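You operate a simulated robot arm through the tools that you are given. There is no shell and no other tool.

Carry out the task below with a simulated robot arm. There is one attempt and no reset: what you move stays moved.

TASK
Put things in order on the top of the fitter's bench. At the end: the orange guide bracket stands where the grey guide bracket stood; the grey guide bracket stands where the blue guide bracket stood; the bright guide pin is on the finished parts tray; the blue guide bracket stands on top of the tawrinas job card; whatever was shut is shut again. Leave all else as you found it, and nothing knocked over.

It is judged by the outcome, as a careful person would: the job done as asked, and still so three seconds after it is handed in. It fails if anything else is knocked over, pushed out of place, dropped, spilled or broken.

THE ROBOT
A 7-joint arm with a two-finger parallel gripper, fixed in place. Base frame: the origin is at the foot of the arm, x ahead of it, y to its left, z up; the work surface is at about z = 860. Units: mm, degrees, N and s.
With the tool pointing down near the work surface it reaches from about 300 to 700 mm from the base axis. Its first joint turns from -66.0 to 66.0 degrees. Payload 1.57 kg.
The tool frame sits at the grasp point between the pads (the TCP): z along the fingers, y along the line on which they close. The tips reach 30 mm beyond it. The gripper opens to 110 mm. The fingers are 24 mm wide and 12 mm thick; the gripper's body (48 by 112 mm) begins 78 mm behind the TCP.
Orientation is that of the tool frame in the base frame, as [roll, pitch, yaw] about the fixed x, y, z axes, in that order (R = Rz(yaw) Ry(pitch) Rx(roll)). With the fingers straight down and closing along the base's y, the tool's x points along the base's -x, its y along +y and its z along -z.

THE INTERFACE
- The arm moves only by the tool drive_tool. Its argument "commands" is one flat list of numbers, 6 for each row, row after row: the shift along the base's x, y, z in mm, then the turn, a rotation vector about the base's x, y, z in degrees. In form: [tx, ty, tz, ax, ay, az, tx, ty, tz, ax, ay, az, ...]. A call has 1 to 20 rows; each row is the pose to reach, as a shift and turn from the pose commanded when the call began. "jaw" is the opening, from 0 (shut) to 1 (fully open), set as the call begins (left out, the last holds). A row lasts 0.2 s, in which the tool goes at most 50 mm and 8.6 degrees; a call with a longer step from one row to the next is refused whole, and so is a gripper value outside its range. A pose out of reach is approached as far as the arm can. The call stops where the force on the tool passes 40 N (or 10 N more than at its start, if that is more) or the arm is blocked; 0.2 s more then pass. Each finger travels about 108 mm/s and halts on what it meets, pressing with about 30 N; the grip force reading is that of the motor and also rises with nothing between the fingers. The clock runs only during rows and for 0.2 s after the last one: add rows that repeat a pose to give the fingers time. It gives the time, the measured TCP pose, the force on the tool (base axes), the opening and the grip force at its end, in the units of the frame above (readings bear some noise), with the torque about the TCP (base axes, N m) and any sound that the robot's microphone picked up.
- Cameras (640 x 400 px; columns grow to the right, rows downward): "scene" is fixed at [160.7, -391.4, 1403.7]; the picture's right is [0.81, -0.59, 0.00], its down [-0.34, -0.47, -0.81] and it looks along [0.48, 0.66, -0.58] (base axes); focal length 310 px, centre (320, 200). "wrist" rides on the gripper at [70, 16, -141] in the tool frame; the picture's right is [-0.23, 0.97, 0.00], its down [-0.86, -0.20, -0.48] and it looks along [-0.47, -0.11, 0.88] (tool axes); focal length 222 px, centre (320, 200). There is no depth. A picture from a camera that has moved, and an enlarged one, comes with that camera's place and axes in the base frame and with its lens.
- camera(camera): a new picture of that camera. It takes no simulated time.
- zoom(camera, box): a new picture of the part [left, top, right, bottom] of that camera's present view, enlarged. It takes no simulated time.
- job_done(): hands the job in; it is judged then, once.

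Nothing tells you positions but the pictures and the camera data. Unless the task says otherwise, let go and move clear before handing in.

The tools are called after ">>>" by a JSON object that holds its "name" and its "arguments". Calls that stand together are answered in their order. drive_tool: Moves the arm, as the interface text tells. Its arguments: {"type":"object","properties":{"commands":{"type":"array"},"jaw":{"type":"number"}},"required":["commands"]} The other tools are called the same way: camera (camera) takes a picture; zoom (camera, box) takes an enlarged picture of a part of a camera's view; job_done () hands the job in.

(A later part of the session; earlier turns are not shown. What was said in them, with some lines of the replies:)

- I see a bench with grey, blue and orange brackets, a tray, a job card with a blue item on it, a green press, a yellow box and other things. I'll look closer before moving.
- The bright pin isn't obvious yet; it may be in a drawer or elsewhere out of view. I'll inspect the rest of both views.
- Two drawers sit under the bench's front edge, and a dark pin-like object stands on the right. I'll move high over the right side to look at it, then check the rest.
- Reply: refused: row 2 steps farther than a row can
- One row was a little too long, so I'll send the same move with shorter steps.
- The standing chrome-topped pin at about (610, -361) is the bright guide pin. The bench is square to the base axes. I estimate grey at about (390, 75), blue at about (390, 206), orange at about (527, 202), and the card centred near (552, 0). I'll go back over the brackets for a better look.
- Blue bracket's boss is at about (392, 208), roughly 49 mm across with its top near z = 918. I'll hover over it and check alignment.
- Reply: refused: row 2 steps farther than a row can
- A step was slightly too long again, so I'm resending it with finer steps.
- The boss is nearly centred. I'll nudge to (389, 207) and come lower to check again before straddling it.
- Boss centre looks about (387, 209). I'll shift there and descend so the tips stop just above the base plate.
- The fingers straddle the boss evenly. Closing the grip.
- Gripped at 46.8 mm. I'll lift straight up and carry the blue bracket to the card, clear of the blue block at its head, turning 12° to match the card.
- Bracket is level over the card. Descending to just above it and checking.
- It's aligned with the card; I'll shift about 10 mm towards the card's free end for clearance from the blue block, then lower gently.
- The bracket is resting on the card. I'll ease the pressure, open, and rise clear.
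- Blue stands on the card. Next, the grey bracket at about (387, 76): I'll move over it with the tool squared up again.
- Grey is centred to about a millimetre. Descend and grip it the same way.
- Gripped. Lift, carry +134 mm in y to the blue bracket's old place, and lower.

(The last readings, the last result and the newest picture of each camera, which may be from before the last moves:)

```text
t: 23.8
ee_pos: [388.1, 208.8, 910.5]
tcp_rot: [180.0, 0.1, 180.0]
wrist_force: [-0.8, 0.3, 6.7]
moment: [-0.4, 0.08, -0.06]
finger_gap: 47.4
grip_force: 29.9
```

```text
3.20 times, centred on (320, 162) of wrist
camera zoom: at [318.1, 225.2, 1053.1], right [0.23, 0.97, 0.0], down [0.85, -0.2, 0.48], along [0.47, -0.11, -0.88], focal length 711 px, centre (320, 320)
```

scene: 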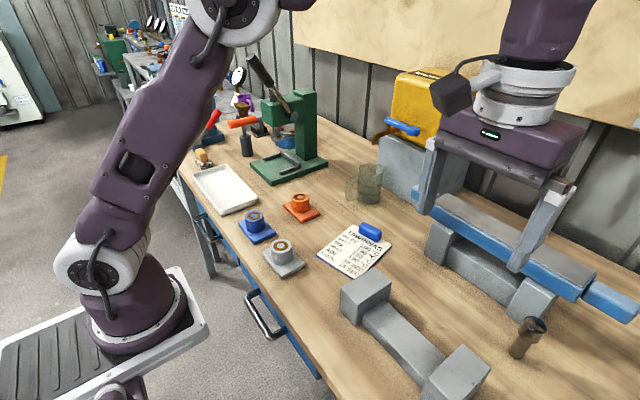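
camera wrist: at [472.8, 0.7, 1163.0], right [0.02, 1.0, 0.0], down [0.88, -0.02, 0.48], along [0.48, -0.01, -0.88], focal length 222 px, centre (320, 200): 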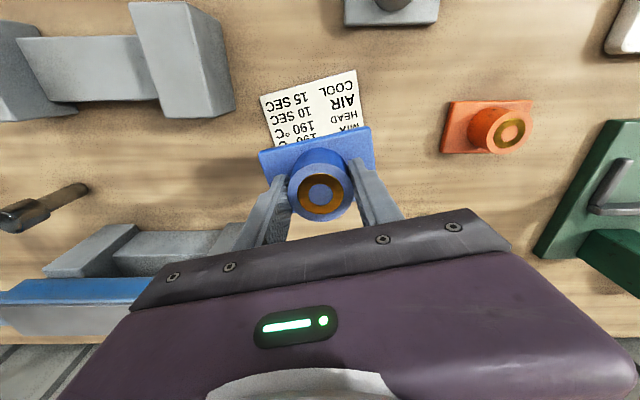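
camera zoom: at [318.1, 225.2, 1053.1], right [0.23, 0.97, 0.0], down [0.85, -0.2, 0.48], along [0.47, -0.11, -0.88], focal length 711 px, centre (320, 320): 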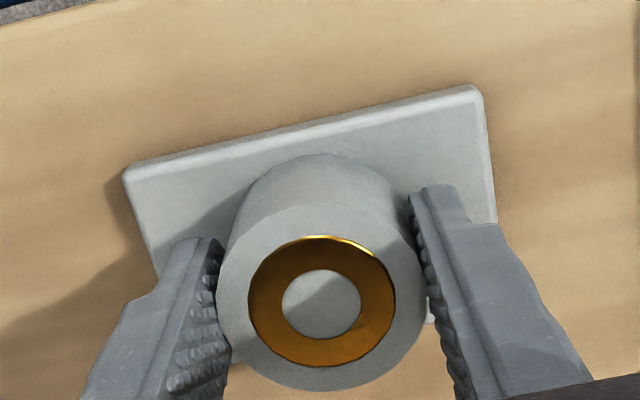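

It matches the blue bracket's former outline within about a millimetre. Release and rise.

>>> {"name": "drive_tool", "arguments": {"commands": [0, 0, 0.3, 0, 0, 0, 0, 0, 0.3, 0, 0, 0, 0, 0, 0.3, 0, 0, 0], "jaw": 0.7}}

>>> {"name": "drive_tool", "arguments": {"commands": [0, 0, 15, 0, 0, 0, 0, 0, 55, 0, 0, 0, 0, 0, 89.7, 0, 0, 0, 45, -3, 89.7, 0, 0, 0, 90, -6, 89.7, 0, 0, 0, 125, -5, 89.7, 0, 0, 0, 138.3, -4.7, 80, 0, 0, 0, 138.3, -4.7, 49, 0, 0, 0, 138.3, -4.7, 49, 0, 0, 0]}}

>>> {"name": "zoom", "arguments": {"camera": "wrist", "box": [220, 100, 420, 225]}}

>>> {"name": "zoom", "arguments": {"camera": "scene", "box": [220, 150, 340, 250]}}

```text
t: 24.6
ee_pos: [388.0, 209.9, 910.8]
tcp_rot: [180.0, 0.0, -180.0]
wrist_force: [0.8, 0.5, -0.1]
moment: [0.0, 0.0, 0.02]
finger_gap: 77.2
grip_force: 0.2
```

```text
t: 26.6
ee_pos: [526.8, 205.6, 960.3]
tcp_rot: [-180.0, 0.1, -180.0]
wrist_force: [-0.1, -0.1, 0.2]
moment: [0.0, -0.02, -0.03]
finger_gap: 77.0
grip_force: 0.0
```

```text
3.20 times, centred on (320, 162) of wrist
camera zoom: at [456.6, 222.0, 1103.8], right [0.23, 0.97, 0.0], down [0.85, -0.2, 0.48], along [0.47, -0.11, -0.88], focal length 711 px, centre (320, 320)
```

zoom: 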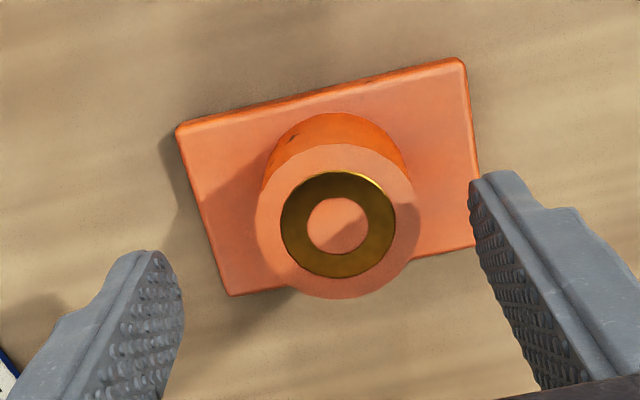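

```text
4.00 times, centred on (280, 200) of scene
camera zoom: at [160.8, -391.4, 1403.7], right [0.81, -0.59, 0.0], down [-0.34, -0.47, -0.81], along [0.48, 0.66, -0.58], focal length 1241 px, centre (480, 200)
```

zoom: 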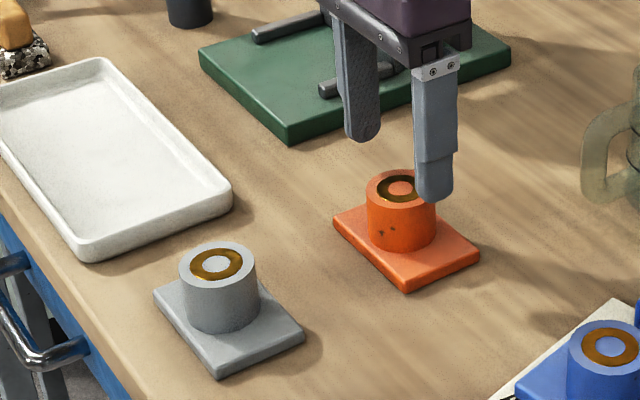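

Orange needs about +4 mm in y. Adjust, descend and check.

>>> {"name": "drive_tool", "arguments": {"commands": [0.2, 4, -10, 0, 0, 0, 0.2, 4, -35, 0, 0, 0, 0.2, 4, -49.8, 0, 0, 0, 0.2, 4, -49.8, 0, 0, 0]}}

>>> {"name": "zoom", "arguments": {"camera": "wrist", "box": [220, 100, 420, 225]}}

```text
t: 27.6
ee_pos: [526.6, 207.6, 911.3]
tcp_rot: [-180.0, 0.0, -180.0]
wrist_force: [0.1, 0.2, -0.3]
moment: [0.02, 0.02, 0.03]
finger_gap: 77.0
grip_force: 0.1
```

```text
3.20 times, centred on (320, 162) of wrist
camera zoom: at [456.7, 224.4, 1052.7], right [0.23, 0.97, 0.0], down [0.86, -0.2, 0.48], along [0.47, -0.11, -0.88], focal length 711 px, centre (320, 320)
```

zoom: 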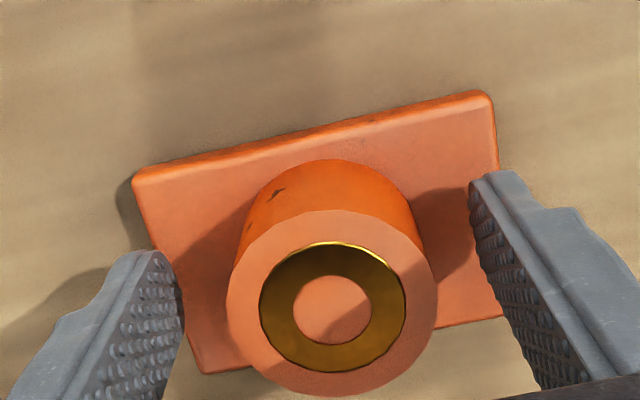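

>>> {"name": "drive_tool", "arguments": {"commands": [1.9, 1.8, 0, 0, 0, 0, 1.9, 1.8, 0, 0, 0, 0]}}

>>> {"name": "drive_tool", "arguments": {"commands": [0, 0, 0, 0, 0, 0, 0, 0, 0, 0, 0, 0, 0, 0, 0, 0, 0, 0, 0, 0, 0, 0, 0, 0], "jaw": 0}}

>>> {"name": "zoom", "arguments": {"camera": "wrist", "box": [220, 100, 420, 225]}}

```text
t: 28.2
ee_pos: [529.0, 209.8, 910.4]
tcp_rot: [-180.0, 0.0, 180.0]
wrist_force: [-0.4, -0.4, 0.0]
moment: [-0.01, 0.01, 0.03]
finger_gap: 77.2
grip_force: 0.1
```

```text
t: 29.2
ee_pos: [527.3, 210.6, 910.2]
tcp_rot: [-180.0, 0.1, 180.0]
wrist_force: [0.6, -1.3, 0.0]
moment: [0.05, -0.01, -0.03]
finger_gap: 46.9
grip_force: 30.2
```

```text
3.20 times, centred on (320, 162) of wrist
camera zoom: at [458.3, 226.4, 1053.1], right [0.23, 0.97, 0.0], down [0.86, -0.2, 0.48], along [0.47, -0.11, -0.88], focal length 711 px, centre (320, 320)
```

zoom: 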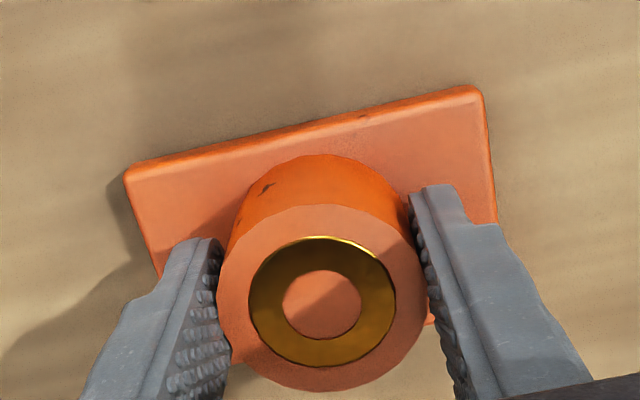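

Gripped. Lift and carry orange to the grey bracket's old place at (388.8, 74.8).

>>> {"name": "drive_tool", "arguments": {"commands": [0, 0, 10, 0, 0, 0, 0, 0, 45, 0, 0, 0, 0, 0, 80, 0, 0, 0, -30, -30, 80, 0, 0, 0, -62, -60, 80, 0, 0, 0, -94, -90, 80, 0, 0, 0, -125, -120, 80, 0, 0, 0, -139.3, -135, 80, 0, 0, 0, -139.3, -135, 80, 0, 0, 0, -139.3, -135, 40, 0, 0, 0, -139.3, -135, 15, 0, 0, 0, -139.3, -135, 6, 0, 0, 0, -139.3, -135, 3, 0, 0, 0, -139.3, -135, 1, 0, 0, 0, -139.3, -135, 0.3, 0, 0, 0, -139.3, -135, 0.3, 0, 0, 0]}}

>>> {"name": "zoom", "arguments": {"camera": "scene", "box": [220, 190, 340, 290]}}

>>> {"name": "zoom", "arguments": {"camera": "wrist", "box": [220, 100, 420, 225]}}

```text
t: 32.6
ee_pos: [387.8, 76.1, 911.8]
tcp_rot: [179.9, 0.0, 180.0]
wrist_force: [-0.7, -0.6, -4.0]
moment: [0.0, 0.05, 0.01]
finger_gap: 47.2
grip_force: 30.0
```

```text
4.00 times, centred on (280, 240) of scene
camera zoom: at [160.8, -391.4, 1403.7], right [0.81, -0.59, 0.0], down [-0.34, -0.47, -0.81], along [0.48, 0.66, -0.58], focal length 1241 px, centre (480, 40)
```

zoom: 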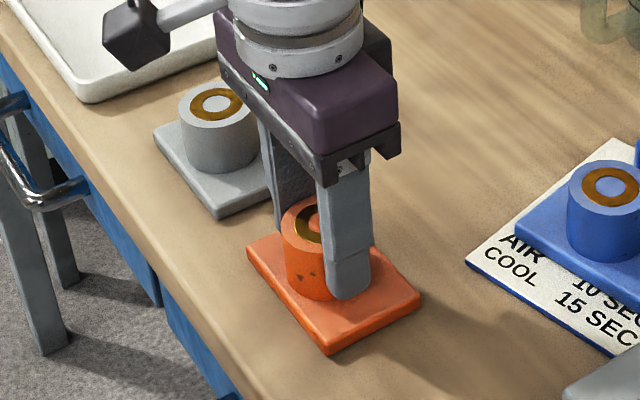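

```text
3.20 times, centred on (320, 162) of wrist
camera zoom: at [318.5, 91.8, 1053.4], right [0.23, 0.97, 0.0], down [0.86, -0.2, 0.48], along [0.47, -0.11, -0.88], focal length 711 px, centre (320, 320)
```

zoom: 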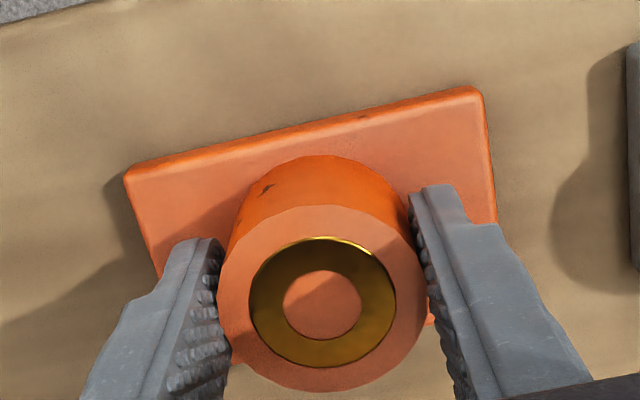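

It's in the right place and barely off the surface (force still shows its weight). Lower a touch, then release.

>>> {"name": "drive_tool", "arguments": {"commands": [0, 0, -0.5, 0, 0, 0, 0, 0, -1, 0, 0, 0, 0, 0, -1, 0, 0, 0]}}

```text
t: 33.4
ee_pos: [388.6, 75.3, 911.0]
tcp_rot: [-180.0, 0.0, -180.0]
wrist_force: [-5.9, 2.7, 25.8]
moment: [-0.31, 0.1, -0.05]
finger_gap: 47.3
grip_force: 30.0
```

>>> {"name": "drive_tool", "arguments": {"commands": [0, 0, 0.6, 0, 0, 0, 0, 0, 0.6, 0, 0, 0]}}

>>> {"name": "drive_tool", "arguments": {"commands": [0, 0, 0, 0, 0, 0, 0, 0, 0, 0, 0, 0, 0, 0, 0, 0, 0, 0], "jaw": 0.7}}

>>> {"name": "drive_tool", "arguments": {"commands": [0, 0, 15, 0, 0, 0, 0, 0, 55, 0, 0, 0, 0, 0, 100, 0, 0, 0, 0, 0, 145, 0, 0, 0, 0, 0, 189.4, 0, 0, 0, 0, 0, 189.4, 0, 0, 0]}}

>>> {"name": "camera", "arguments": {"camera": "scene"}}

>>> {"name": "zoom", "arguments": {"camera": "scene", "box": [220, 180, 420, 305]}}

```text
t: 34.0
ee_pos: [389.6, 75.4, 910.5]
tcp_rot: [180.0, 0.0, -180.0]
wrist_force: [0.2, -0.1, -2.9]
moment: [-0.01, -0.01, 0.0]
finger_gap: 47.2
grip_force: 29.7
```

```text
t: 34.8
ee_pos: [389.7, 76.3, 911.3]
tcp_rot: [180.0, 0.0, 180.0]
wrist_force: [-0.2, 0.0, -0.3]
moment: [-0.02, -0.04, 0.0]
finger_gap: 76.9
grip_force: 0.1
```

```text
t: 36.2
ee_pos: [389.4, 76.2, 1102.6]
tcp_rot: [-179.9, 0.0, 180.0]
wrist_force: [-0.6, -0.5, -0.3]
moment: [0.0, 0.01, -0.05]
finger_gap: 77.1
grip_force: 0.0
```

```text
taken
```

scene: 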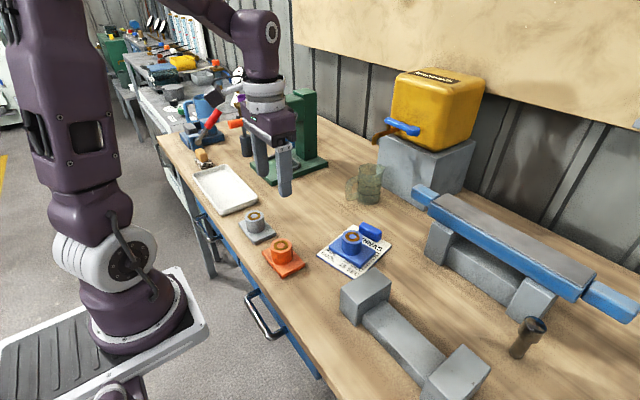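

```text
3.20 times, centred on (320, 242) of scene
camera zoom: at [160.7, -391.4, 1403.7], right [0.81, -0.59, 0.0], down [-0.34, -0.47, -0.81], along [0.48, 0.66, -0.58], focal length 993 px, centre (320, 64)
```

zoom: 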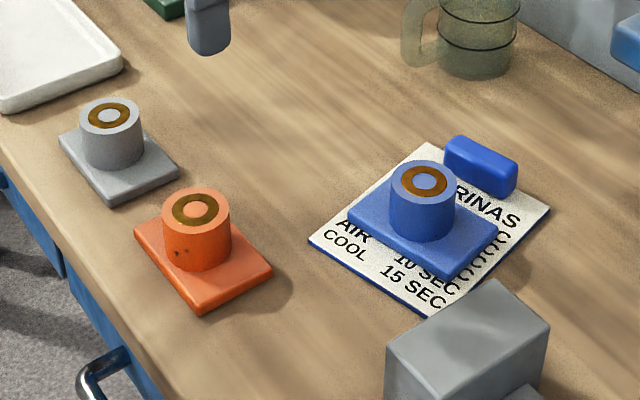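

All three brackets are placed. Now the pin: I'll travel high to its side of the bench and examine it closely.

>>> {"name": "drive_tool", "arguments": {"commands": [10, -40, 0, 0, 0, 0, 22, -80, 0, 0, 0, 0, 35, -120, 0, 0, 0, 0, 50, -160, 0, 0, 0, 0, 65, -200, 0, 0, 0, 0, 80, -240, 0, 0, 0, 0, 95, -280, 0, 0, 0, 0, 115, -320, 0, 0, 0, 0, 135, -360, 0, 0, 0, 0, 160, -400, 0, 0, 0, 0, 180, -435.8, 0, 0, 0, 0, 195, -435.8, 0, 0, 0, 0, 195, -435.8, 0, 0, 0, 0], "jaw": 0.7}}

>>> {"name": "camera", "arguments": {"camera": "wrist"}}

>>> {"name": "zoom", "arguments": {"camera": "wrist", "box": [240, 100, 400, 220]}}

>>> {"name": "camera", "arguments": {"camera": "scene"}}

```text
t: 39.0
ee_pos: [538.8, -342.6, 1091.3]
tcp_rot: [180.0, 0.0, 179.9]
wrist_force: [0.0, -0.1, -0.3]
moment: [-0.04, -0.02, -0.01]
finger_gap: 77.0
grip_force: 0.1
out of reach, approached as far as the arm can: row 11, 12, 13
```

```text
taken
camera wrist: at [469.8, -325.3, 1233.6], right [0.23, 0.97, 0.0], down [0.86, -0.2, 0.48], along [0.47, -0.11, -0.88], focal length 222 px, centre (320, 200)
```

wrist: 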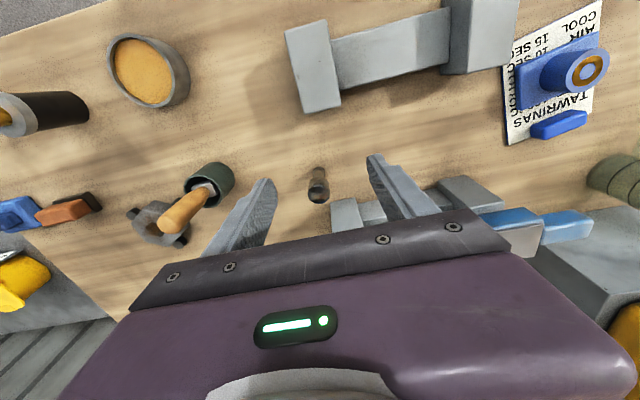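

```text
3.33 times, centred on (320, 160) of wrist
camera zoom: at [469.8, -325.3, 1233.6], right [0.23, 0.97, 0.0], down [0.86, -0.2, 0.48], along [0.47, -0.11, -0.88], focal length 740 px, centre (320, 333)
```

zoom: 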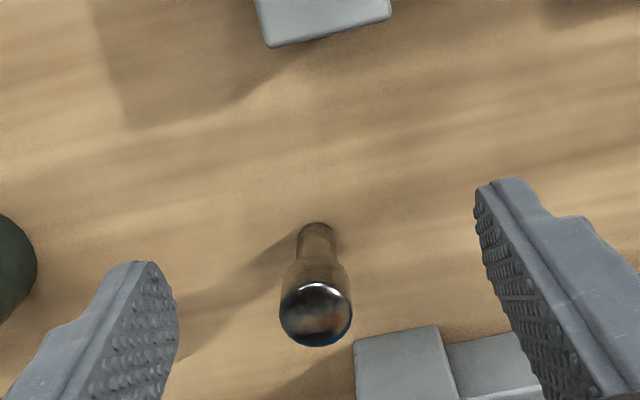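

```text
taken
```

scene: 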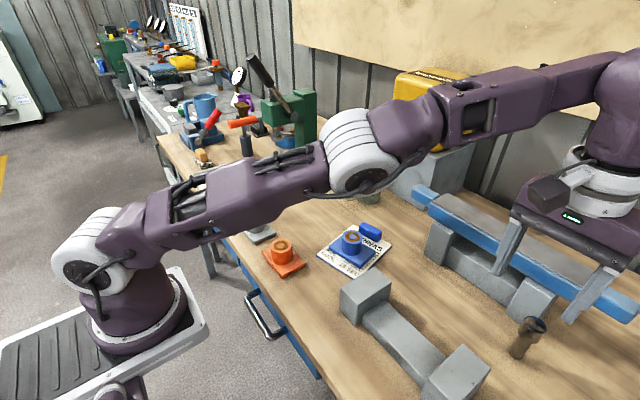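

The mirror-finished pin is definitely the bright one, at (610, -360), about 93 mm tall with a 34 mm head. It's at the edge of vertical-tool reach, so I'll pull back a little and tilt the tool about y, which keeps the pads vertical so the pin stays upright.

>>> {"name": "drive_tool", "arguments": {"commands": [-30, 10, 0, 0, 0, 0, -60, 16, 0, 0, 0, 0, -75, 16, 0, 0, 0, 0, -75, 16, 0, 0, 0, 0]}}

```text
t: 40.0
ee_pos: [463.9, -323.9, 1091.7]
tcp_rot: [180.0, 0.0, -179.9]
wrist_force: [0.5, 0.2, -0.3]
moment: [0.01, 0.01, -0.03]
finger_gap: 76.9
grip_force: 0.0
```

>>> {"name": "drive_tool", "arguments": {"commands": [0, 0, 0, 0, -5, 0, 0, 0, 0, 0, -10, 0, 0, 0, 0, 0, -14, 0, 20, -10, -20, 0, -14, 0, 40, -20, -45, 0, -14, 0, 60, -30, -70, 0, -14, 0, 80, -35, -95, 0, -14, 0, 95, -36, -120, 0, -14, 0, 95, -36, -120, 0, -14, 0]}}

>>> {"name": "camera", "arguments": {"camera": "wrist"}}

>>> {"name": "zoom", "arguments": {"camera": "scene", "box": [440, 200, 640, 400]}}

```text
t: 42.0
ee_pos: [559.9, -359.3, 971.1]
tcp_rot: [-180.0, 13.9, -180.0]
wrist_force: [-0.6, 0.6, 0.1]
moment: [-0.02, 0.01, -0.01]
finger_gap: 77.3
grip_force: 0.1
```

```text
taken
camera wrist: at [458.5, -343.6, 1092.8], right [0.22, 0.97, 0.06], down [0.71, -0.2, 0.67], along [0.66, -0.11, -0.74], focal length 222 px, centre (320, 200)
```

wrist: 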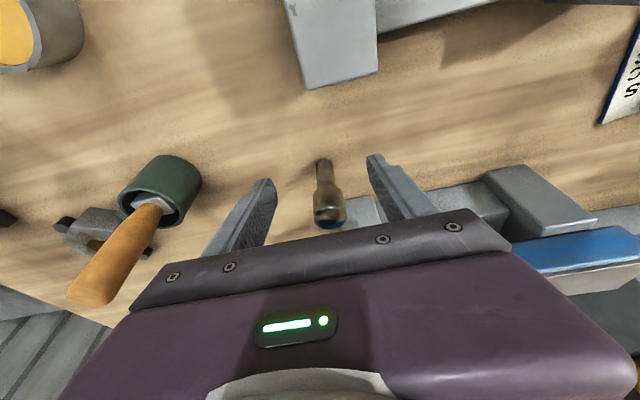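

```text
2.00 times, centred on (540, 300) of scene
camera zoom: at [160.8, -391.4, 1403.7], right [0.81, -0.59, 0.0], down [-0.34, -0.47, -0.81], along [0.48, 0.66, -0.58], focal length 620 px, centre (-120, 0)
```

zoom: 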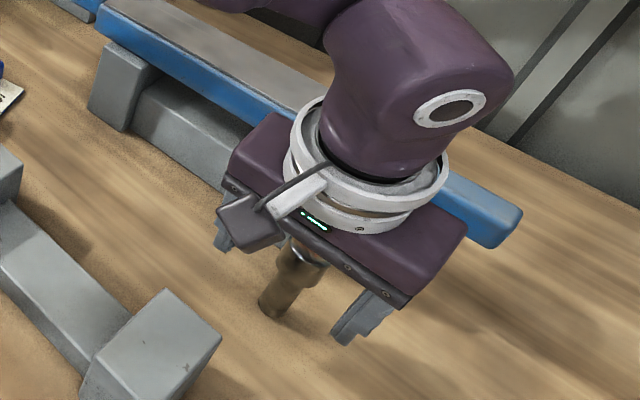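

>>> {"name": "zoom", "arguments": {"camera": "wrist", "box": [260, 130, 440, 240]}}

```text
3.56 times, centred on (350, 185) of wrist
camera zoom: at [458.5, -343.6, 1092.8], right [0.22, 0.97, 0.06], down [0.71, -0.2, 0.67], along [0.66, -0.11, -0.74], focal length 790 px, centre (213, 253)
```

zoom: 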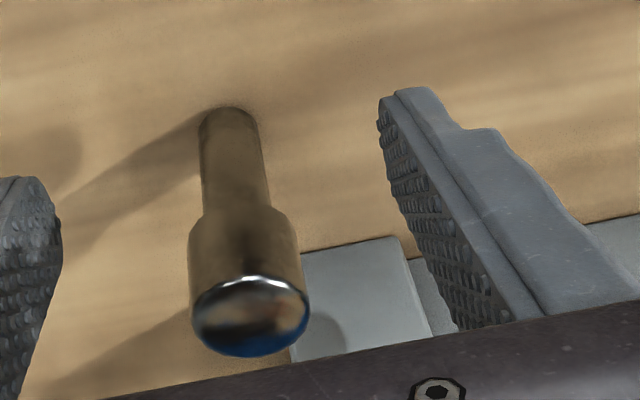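

The stand's foot is at x≈676, leaving plenty of room. I'll lower, then slide forward so the fingers straddle the pin's head.

>>> {"name": "drive_tool", "arguments": {"commands": [0, 0, -20, 0, 0, 0, 0, 0, -37, 0, 0, 0, 20, 0, -37, 0, 0, 0, 40, 0, -37, 0, 0, 0, 48, 0, -37, 0, 0, 0, 48, 0, -37, 0, 0, 0]}}

>>> {"name": "zoom", "arguments": {"camera": "wrist", "box": [230, 110, 410, 230]}}

>>> {"name": "zoom", "arguments": {"camera": "scene", "box": [440, 250, 640, 400]}}

```text
t: 43.4
ee_pos: [607.9, -360.9, 935.0]
tcp_rot: [-180.0, 14.0, 180.0]
wrist_force: [-0.7, -0.8, 0.3]
moment: [0.04, -0.04, 0.0]
finger_gap: 77.0
grip_force: 0.1
```

```text
3.33 times, centred on (320, 170) of wrist
camera zoom: at [506.6, -343.3, 1055.5], right [0.22, 0.97, 0.05], down [0.71, -0.2, 0.67], along [0.66, -0.11, -0.74], focal length 740 px, centre (320, 300)
```

zoom: 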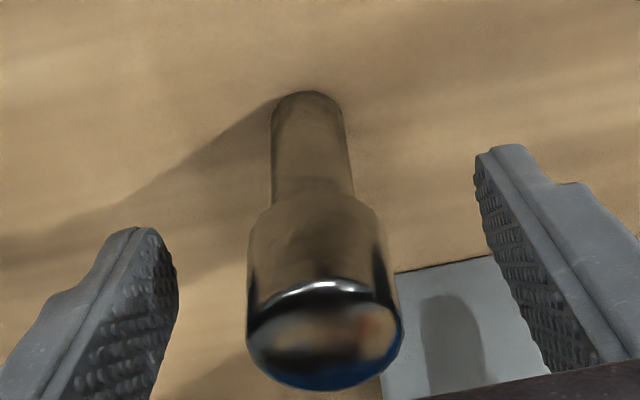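

```text
2.67 times, centred on (540, 325) of scene
camera zoom: at [160.8, -391.4, 1403.7], right [0.81, -0.59, 0.0], down [-0.34, -0.47, -0.81], along [0.48, 0.66, -0.58], focal length 827 px, centre (-267, -133)
```

zoom: 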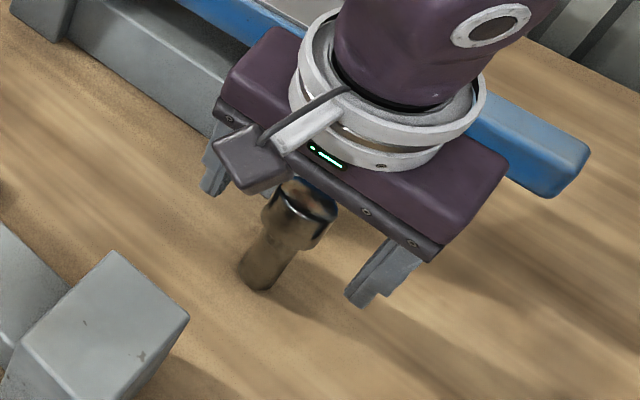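

The pin is centred between the pads. Closing.

>>> {"name": "drive_tool", "arguments": {"commands": [0, 0, 0, 0, 0, 0, 0, 0, 0, 0, 0, 0, 0, 0, 0, 0, 0, 0, 0, 0, 0, 0, 0, 0], "jaw": 0}}

>>> {"name": "zoom", "arguments": {"camera": "wrist", "box": [230, 110, 410, 230]}}

>>> {"name": "zoom", "arguments": {"camera": "scene", "box": [440, 250, 640, 400]}}

```text
t: 44.4
ee_pos: [607.8, -359.6, 934.4]
tcp_rot: [180.0, 14.0, 180.0]
wrist_force: [-0.4, -0.2, -0.2]
moment: [0.0, 0.02, 0.01]
finger_gap: 31.0
grip_force: 30.2
```

```text
3.33 times, centred on (320, 170) of wrist
camera zoom: at [506.5, -343.4, 1055.5], right [0.22, 0.97, 0.05], down [0.71, -0.2, 0.67], along [0.66, -0.11, -0.74], focal length 740 px, centre (320, 300)
```

zoom: 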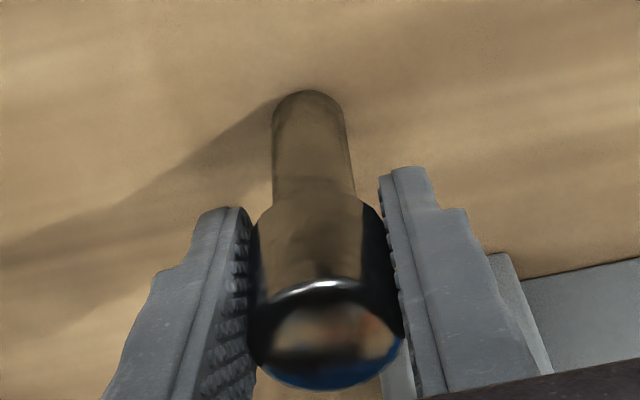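

```text
2.67 times, centred on (540, 325) of scene
camera zoom: at [160.7, -391.4, 1403.7], right [0.81, -0.59, 0.0], down [-0.34, -0.47, -0.81], along [0.48, 0.66, -0.58], focal length 827 px, centre (-267, -133)
```

zoom: 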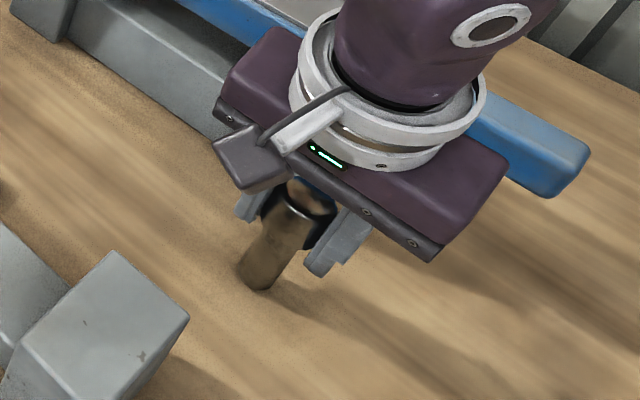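

Firm grip at 31 mm. Lift a little and check it stays upright.

>>> {"name": "drive_tool", "arguments": {"commands": [0, 0, 5, 0, 0, 0, 0, 0, 20, 0, 0, 0, -10, 0, 45, 0, 0, 0, -35, 5, 75, 0, 0, 0, -65, 15, 100, 0, 0, 0, -65, 15, 100, 0, 0, 0]}}

>>> {"name": "zoom", "arguments": {"camera": "scene", "box": [440, 200, 640, 400]}}

>>> {"name": "camera", "arguments": {"camera": "wrist"}}

```text
t: 45.8
ee_pos: [540.6, -344.8, 1035.9]
tcp_rot: [-179.9, 14.1, -180.0]
wrist_force: [-0.3, -0.7, -0.9]
moment: [0.02, 0.01, 0.01]
finger_gap: 31.4
grip_force: 29.9
```

```text
2.00 times, centred on (540, 300) of scene
camera zoom: at [160.8, -391.4, 1403.7], right [0.81, -0.59, 0.0], down [-0.34, -0.47, -0.81], along [0.48, 0.66, -0.58], focal length 620 px, centre (-120, 0)
```

zoom: 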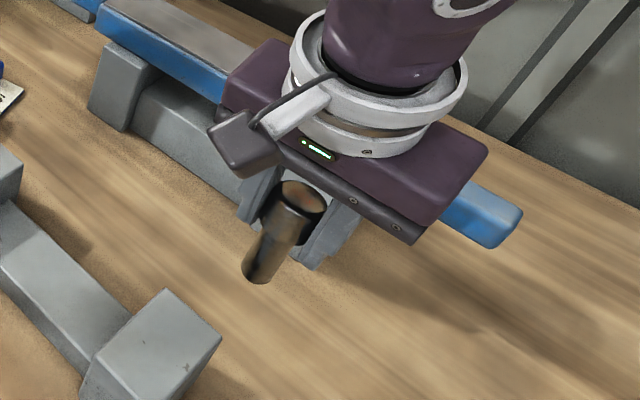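

```text
taken
camera wrist: at [439.3, -328.6, 1156.6], right [0.22, 0.97, 0.05], down [0.71, -0.2, 0.67], along [0.66, -0.11, -0.74], focal length 222 px, centre (320, 200)
```

wrist: 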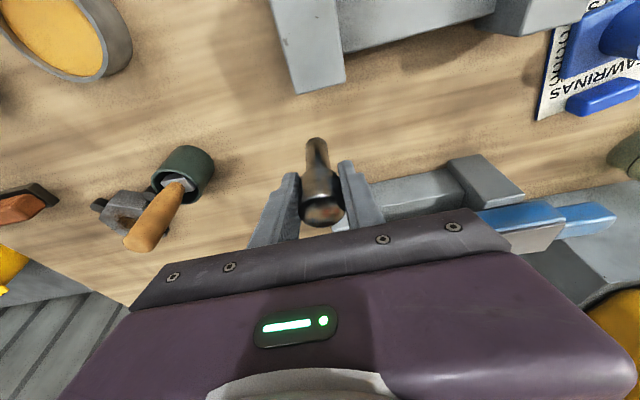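

Pin held upright. Carrying it across at this height towards the tray.

>>> {"name": "drive_tool", "arguments": {"commands": [-10, 40, 0, 0, 0, 0, -20, 80, 0, 0, 0, 0, -30, 120, 0, 0, 0, 0, -40, 160, 0, 0, 0, 0, -50, 200, 0, 0, 0, 0, -60, 240, 0, 0, 0, 0, -70, 280, 0, 0, 0, 0, -80, 320, 0, 0, 0, 0, -90, 360, 0, 0, 0, 0, -100, 400, 0, 0, 0, 0, -108, 440, 0, 0, 0, 0, -116, 480, 0, 0, 0, 0, -124, 520, 0, 0, 0, 0, -132, 560, 0, 0, 0, 0, -138, 600, 0, 0, 0, 0, -143, 640, 0, 0, 0, 0, -147, 680, 0, 0, 0, 0, -147, 715, 0, 0, 0, 0, -147, 715, 0, 0, 0, 0]}}

>>> {"name": "camera", "arguments": {"camera": "wrist"}}

>>> {"name": "camera", "arguments": {"camera": "scene"}}

>>> {"name": "zoom", "arguments": {"camera": "scene", "box": [170, 110, 330, 230]}}

```text
t: 49.8
ee_pos: [397.0, 369.9, 1035.7]
tcp_rot: [-180.0, 13.9, -180.0]
wrist_force: [0.3, -0.1, -1.4]
moment: [-0.02, 0.0, 0.03]
finger_gap: 31.1
grip_force: 30.1
```

```text
taken
camera wrist: at [295.0, 386.7, 1154.9], right [0.22, 0.97, 0.05], down [0.71, -0.2, 0.67], along [0.66, -0.11, -0.74], focal length 222 px, centre (320, 200)
```

wrist: 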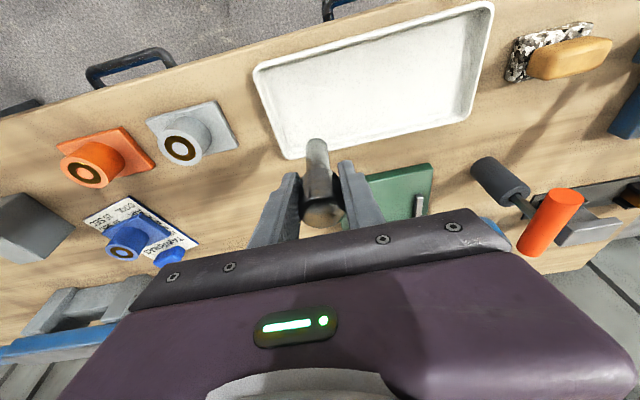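

```text
taken
```

scene: 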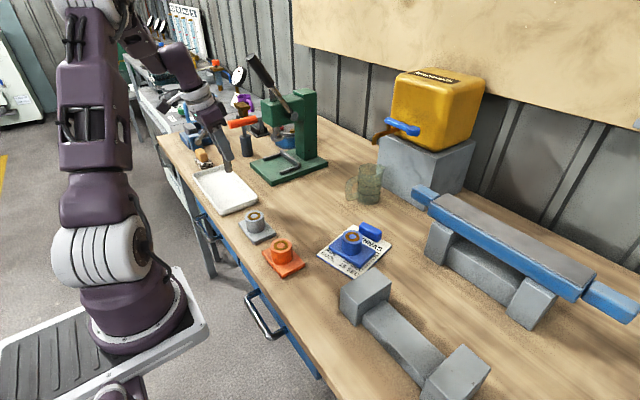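

```text
3.33 times, centred on (250, 170) of scene
camera zoom: at [160.8, -391.4, 1403.7], right [0.81, -0.59, 0.0], down [-0.34, -0.47, -0.81], along [0.48, 0.66, -0.58], focal length 1034 px, centre (553, 300)
```

zoom: 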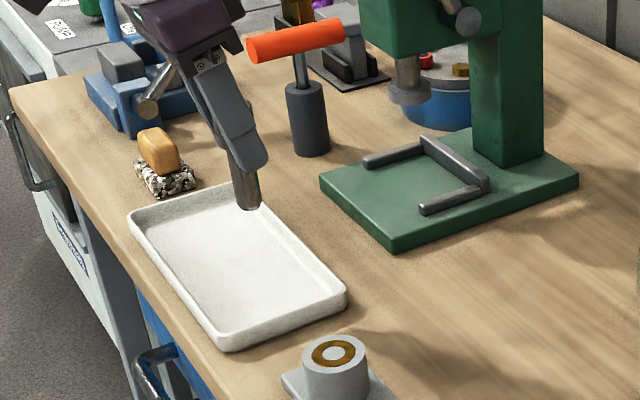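

Over the tray (x 337–455, y 317–560). I'll move slightly further inside and descend partway to check.

>>> {"name": "drive_tool", "arguments": {"commands": [0, 30, 0, 0, 0, 0, 0, 30, -35, 0, 0, 0, 0, 30, -65, 0, 0, 0, 0, 30, -80, 0, 0, 0, 0, 30, -80, 0, 0, 0]}}

>>> {"name": "camera", "arguments": {"camera": "wrist"}}

>>> {"name": "zoom", "arguments": {"camera": "scene", "box": [170, 130, 290, 220]}}

```text
t: 51.0
ee_pos: [395.7, 399.7, 955.7]
tcp_rot: [-180.0, 14.0, 179.9]
wrist_force: [-0.4, -0.2, -2.3]
moment: [0.01, 0.02, -0.02]
finger_gap: 31.1
grip_force: 30.2
```

```text
taken
camera wrist: at [293.7, 416.0, 1076.4], right [0.22, 0.97, 0.06], down [0.71, -0.2, 0.67], along [0.66, -0.11, -0.74], focal length 222 px, centre (320, 200)
```

wrist: 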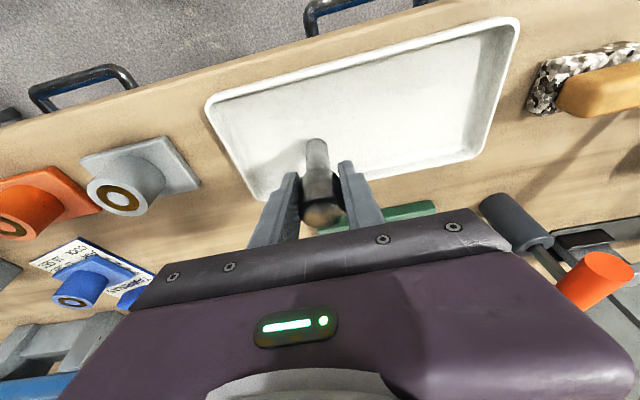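

```text
4.44 times, centred on (230, 175) of scene
camera zoom: at [160.8, -391.4, 1403.7], right [0.81, -0.59, 0.0], down [-0.34, -0.47, -0.81], along [0.48, 0.66, -0.58], focal length 1379 px, centre (720, 311)
```

zoom: 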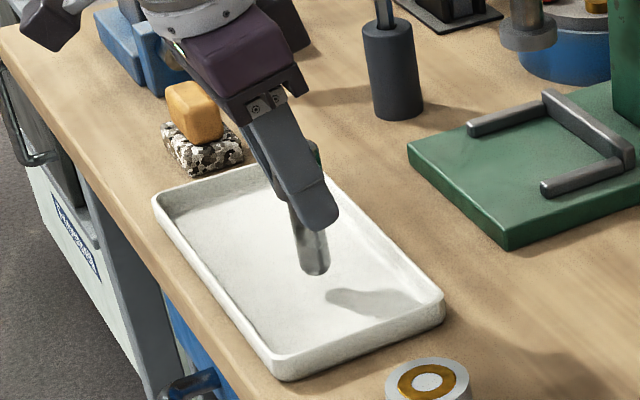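

Good position inside the tray. Lower slowly to find the tray floor.

>>> {"name": "drive_tool", "arguments": {"commands": [0, 0, -5, 0, 0, 0, 0, 0, -9, 0, 0, 0, 0, 0, -12, 0, 0, 0, 0, 0, -13, 0, 0, 0, 0, 0, -13, 0, 0, 0]}}

>>> {"name": "zoom", "arguments": {"camera": "scene", "box": [190, 140, 270, 210]}}

```text
t: 52.2
ee_pos: [395.2, 400.8, 942.4]
tcp_rot: [180.0, 14.2, -180.0]
wrist_force: [0.6, -0.9, -1.3]
moment: [-0.02, 0.01, -0.01]
finger_gap: 31.2
grip_force: 30.3
```

```text
5.71 times, centred on (230, 175) of scene
camera zoom: at [160.8, -391.4, 1403.7], right [0.81, -0.59, 0.0], down [-0.34, -0.47, -0.81], along [0.48, 0.66, -0.58], focal length 1773 px, centre (834, 343)
```

zoom: 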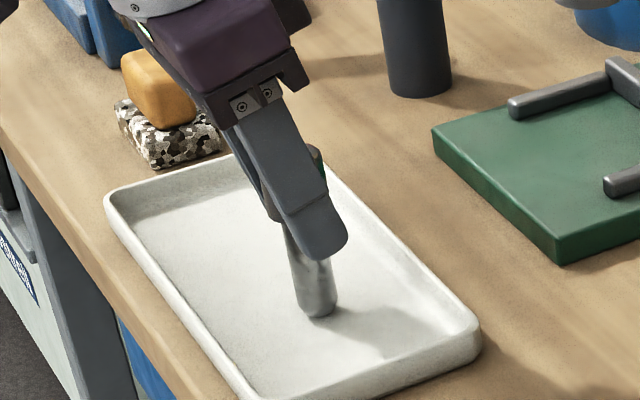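

>>> {"name": "drive_tool", "arguments": {"commands": [0, 0, -0.7, 0, 0, 0, 0, 0, -1.4, 0, 0, 0, 0, 0, -1.4, 0, 0, 0]}}

```text
t: 53.0
ee_pos: [394.7, 400.4, 940.9]
tcp_rot: [-179.9, 14.0, -180.0]
wrist_force: [0.0, 0.8, -1.5]
moment: [-0.02, 0.01, -0.01]
finger_gap: 31.0
grip_force: 30.3
```

>>> {"name": "drive_tool", "arguments": {"commands": [0, 0, -0.7, 0, 0, 0, 0, 0, -1.2, 0, 0, 0, 0, 0, -1.2, 0, 0, 0]}}

```text
t: 53.8
ee_pos: [397.1, 399.5, 940.4]
tcp_rot: [179.9, 14.0, 180.0]
wrist_force: [-0.6, 0.3, -2.2]
moment: [0.01, 0.02, 0.0]
finger_gap: 31.2
grip_force: 30.2
```

>>> {"name": "drive_tool", "arguments": {"commands": [0, 0, -0.6, 0, 0, 0, 0, 0, -1, 0, 0, 0, 0, 0, -1, 0, 0, 0]}}

>>> {"name": "zoom", "arguments": {"camera": "scene", "box": [205, 155, 255, 200]}}

```text
t: 54.6
ee_pos: [394.9, 399.0, 938.9]
tcp_rot: [-179.9, 14.0, -180.0]
wrist_force: [1.5, -0.2, 6.7]
moment: [-0.08, -0.14, -0.04]
finger_gap: 31.2
grip_force: 30.0
```

```text
8.89 times, centred on (230, 178) of scene
camera zoom: at [160.7, -391.5, 1403.7], right [0.81, -0.59, 0.0], down [-0.34, -0.47, -0.81], along [0.48, 0.66, -0.58], focal length 2758 px, centre (1120, 400)
```

zoom: 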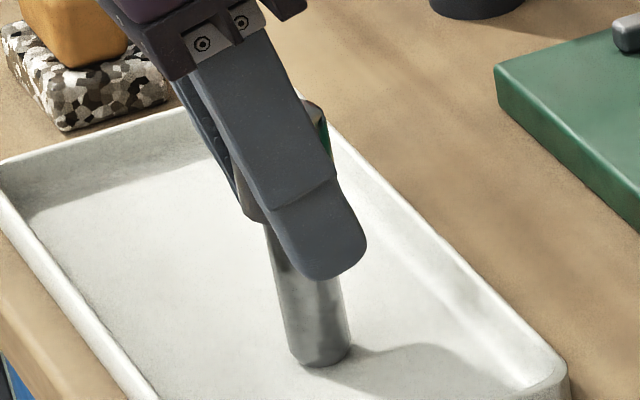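

The pin is resting on the tray floor. Opening the fingers.

>>> {"name": "drive_tool", "arguments": {"commands": [0, 0, 0.2, 0, 0, 0, 0, 0, 0.2, 0, 0, 0]}}

>>> {"name": "drive_tool", "arguments": {"commands": [0, 0, 0, 0, 0, 0, 0, 0, 0, 0, 0, 0, 0, 0, 0, 0, 0, 0], "jaw": 0.6}}

>>> {"name": "zoom", "arguments": {"camera": "scene", "box": [190, 140, 270, 210]}}

>>> {"name": "zoom", "arguments": {"camera": "wrist", "box": [200, 80, 440, 240]}}

```text
t: 55.2
ee_pos: [395.2, 400.1, 938.5]
tcp_rot: [180.0, 14.1, -180.0]
wrist_force: [3.1, -1.2, 6.8]
moment: [-0.08, -0.28, -0.03]
finger_gap: 31.3
grip_force: 29.9
```

```text
t: 56.0
ee_pos: [395.2, 399.1, 938.7]
tcp_rot: [180.0, 14.0, -179.9]
wrist_force: [-0.9, 1.1, -0.2]
moment: [0.02, 0.04, -0.02]
finger_gap: 66.0
grip_force: 0.2
```

```text
5.71 times, centred on (230, 175) of scene
camera zoom: at [160.7, -391.4, 1403.7], right [0.81, -0.59, 0.0], down [-0.34, -0.47, -0.81], along [0.48, 0.66, -0.58], focal length 1773 px, centre (834, 343)
```

zoom: 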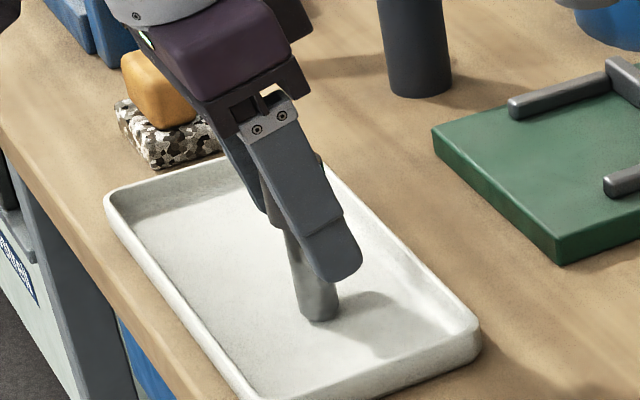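

```text
2.50 times, centred on (320, 160) of wrist
camera zoom: at [293.2, 416.3, 1060.0], right [0.22, 0.97, 0.05], down [0.71, -0.2, 0.67], along [0.66, -0.11, -0.74], focal length 555 px, centre (320, 300)
```

zoom: 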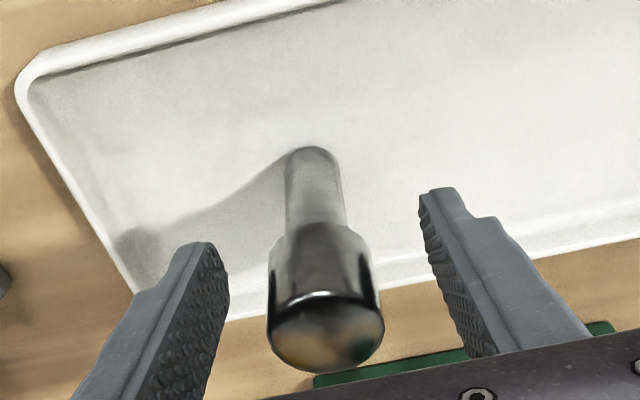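

The pin stands free. Rise straight up and back away.

>>> {"name": "drive_tool", "arguments": {"commands": [0, 0, 10, 0, 0, 0, 0, 0, 40, 0, 0, 0, 0, 0, 80, 0, 0, 0, 0, 0, 120, 0, 0, 0, 0, 0, 160, 0, 0, 0, 0, -40, 180, 0, 4, 0, 0, -80, 200, 0, 9, 0, 0, -120, 220, 0, 14, 0, 0, -160, 235, 0, 14, 0, 0, -205, 235, 0, 14, 0, 0, -250, 235, 0, 14, 0, 0, -295, 235, 0, 14, 0, 0, -325, 235, 0, 14, 0, 0, -325, 235, 0, 14, 0]}}

>>> {"name": "camera", "arguments": {"camera": "scene"}}

>>> {"name": "camera", "arguments": {"camera": "wrist"}}

>>> {"name": "zoom", "arguments": {"camera": "scene", "box": [170, 130, 290, 220]}}

>>> {"name": "zoom", "arguments": {"camera": "scene", "box": [220, 180, 420, 305]}}

```text
t: 59.0
ee_pos: [396.2, 75.2, 1174.8]
tcp_rot: [179.9, 0.1, 180.0]
wrist_force: [0.7, 0.1, 0.0]
moment: [0.0, 0.0, -0.01]
finger_gap: 65.9
grip_force: 0.2
```

```text
taken
```

scene: 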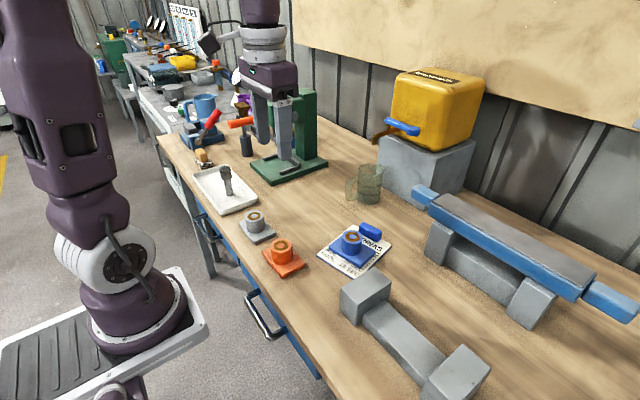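

```text
taken
camera wrist: at [326.8, 91.2, 1317.1], right [0.23, 0.97, 0.0], down [0.86, -0.2, 0.48], along [0.47, -0.11, -0.88], focal length 222 px, centre (320, 200)
```

wrist: 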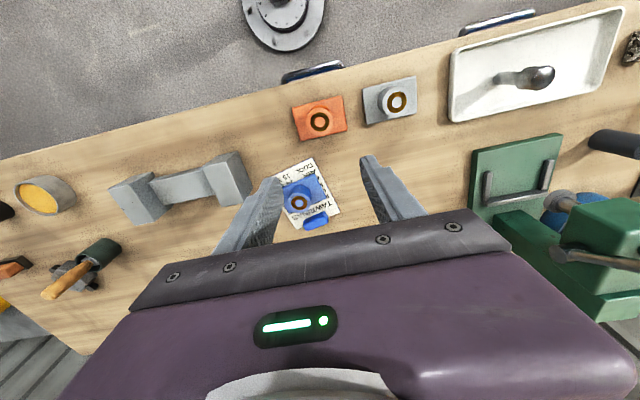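

```text
4.44 times, centred on (230, 175) of scene
camera zoom: at [160.7, -391.4, 1403.7], right [0.81, -0.59, 0.0], down [-0.34, -0.47, -0.81], along [0.48, 0.66, -0.58], focal length 1379 px, centre (720, 311)
```

zoom: 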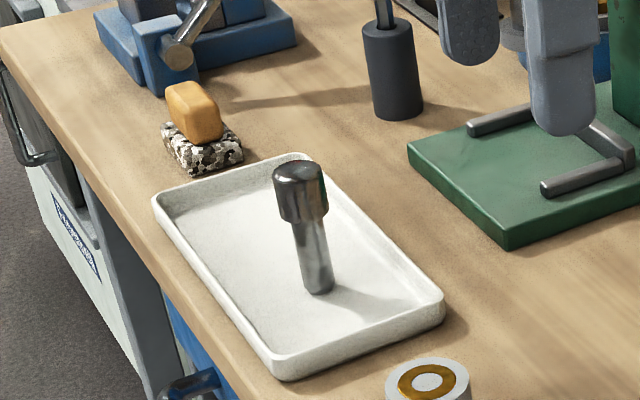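

```text
3.20 times, centred on (320, 242) of scene
camera zoom: at [160.7, -391.4, 1403.7], right [0.81, -0.59, 0.0], down [-0.34, -0.47, -0.81], along [0.48, 0.66, -0.58], focal length 993 px, centre (320, 64)
```

zoom: 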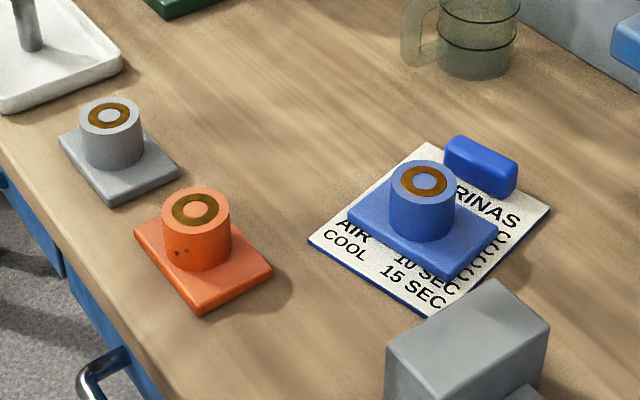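

Everything is where it was asked for: orange in grey's place, grey in blue's place, blue on the Tawrinas card, and the pin upright on the tray. The drawers were never opened, and the arm is clear. Handing in.

>>> {"name": "job_done", "arguments": {}}

```text
The job is handed in.
```

The job is handed in, with everything where you asked. I checked it in the final pictures before handing in:

- **Orange bracket:** stands where the grey one stood, matching its old outline to within about a millimetre.
- **Grey bracket:** stands where the blue one stood, also to within about a millimetre.
- **Blue bracket:** stands on the Tawrinas job card, clear of the blue block at its top end. I turned it about 12° to line up with the card.
- **Bright guide pin:** stands upright in the white tray. No label was visible, so I took that tray to be the finished parts tray. I took the mirror-finished pin at the right of the bench to be the bright one.
- **Shut things:** nothing was opened, so both drawers are still shut.

Nothing else was touched or knocked over, and the arm is clear of the bench with the gripper empty.
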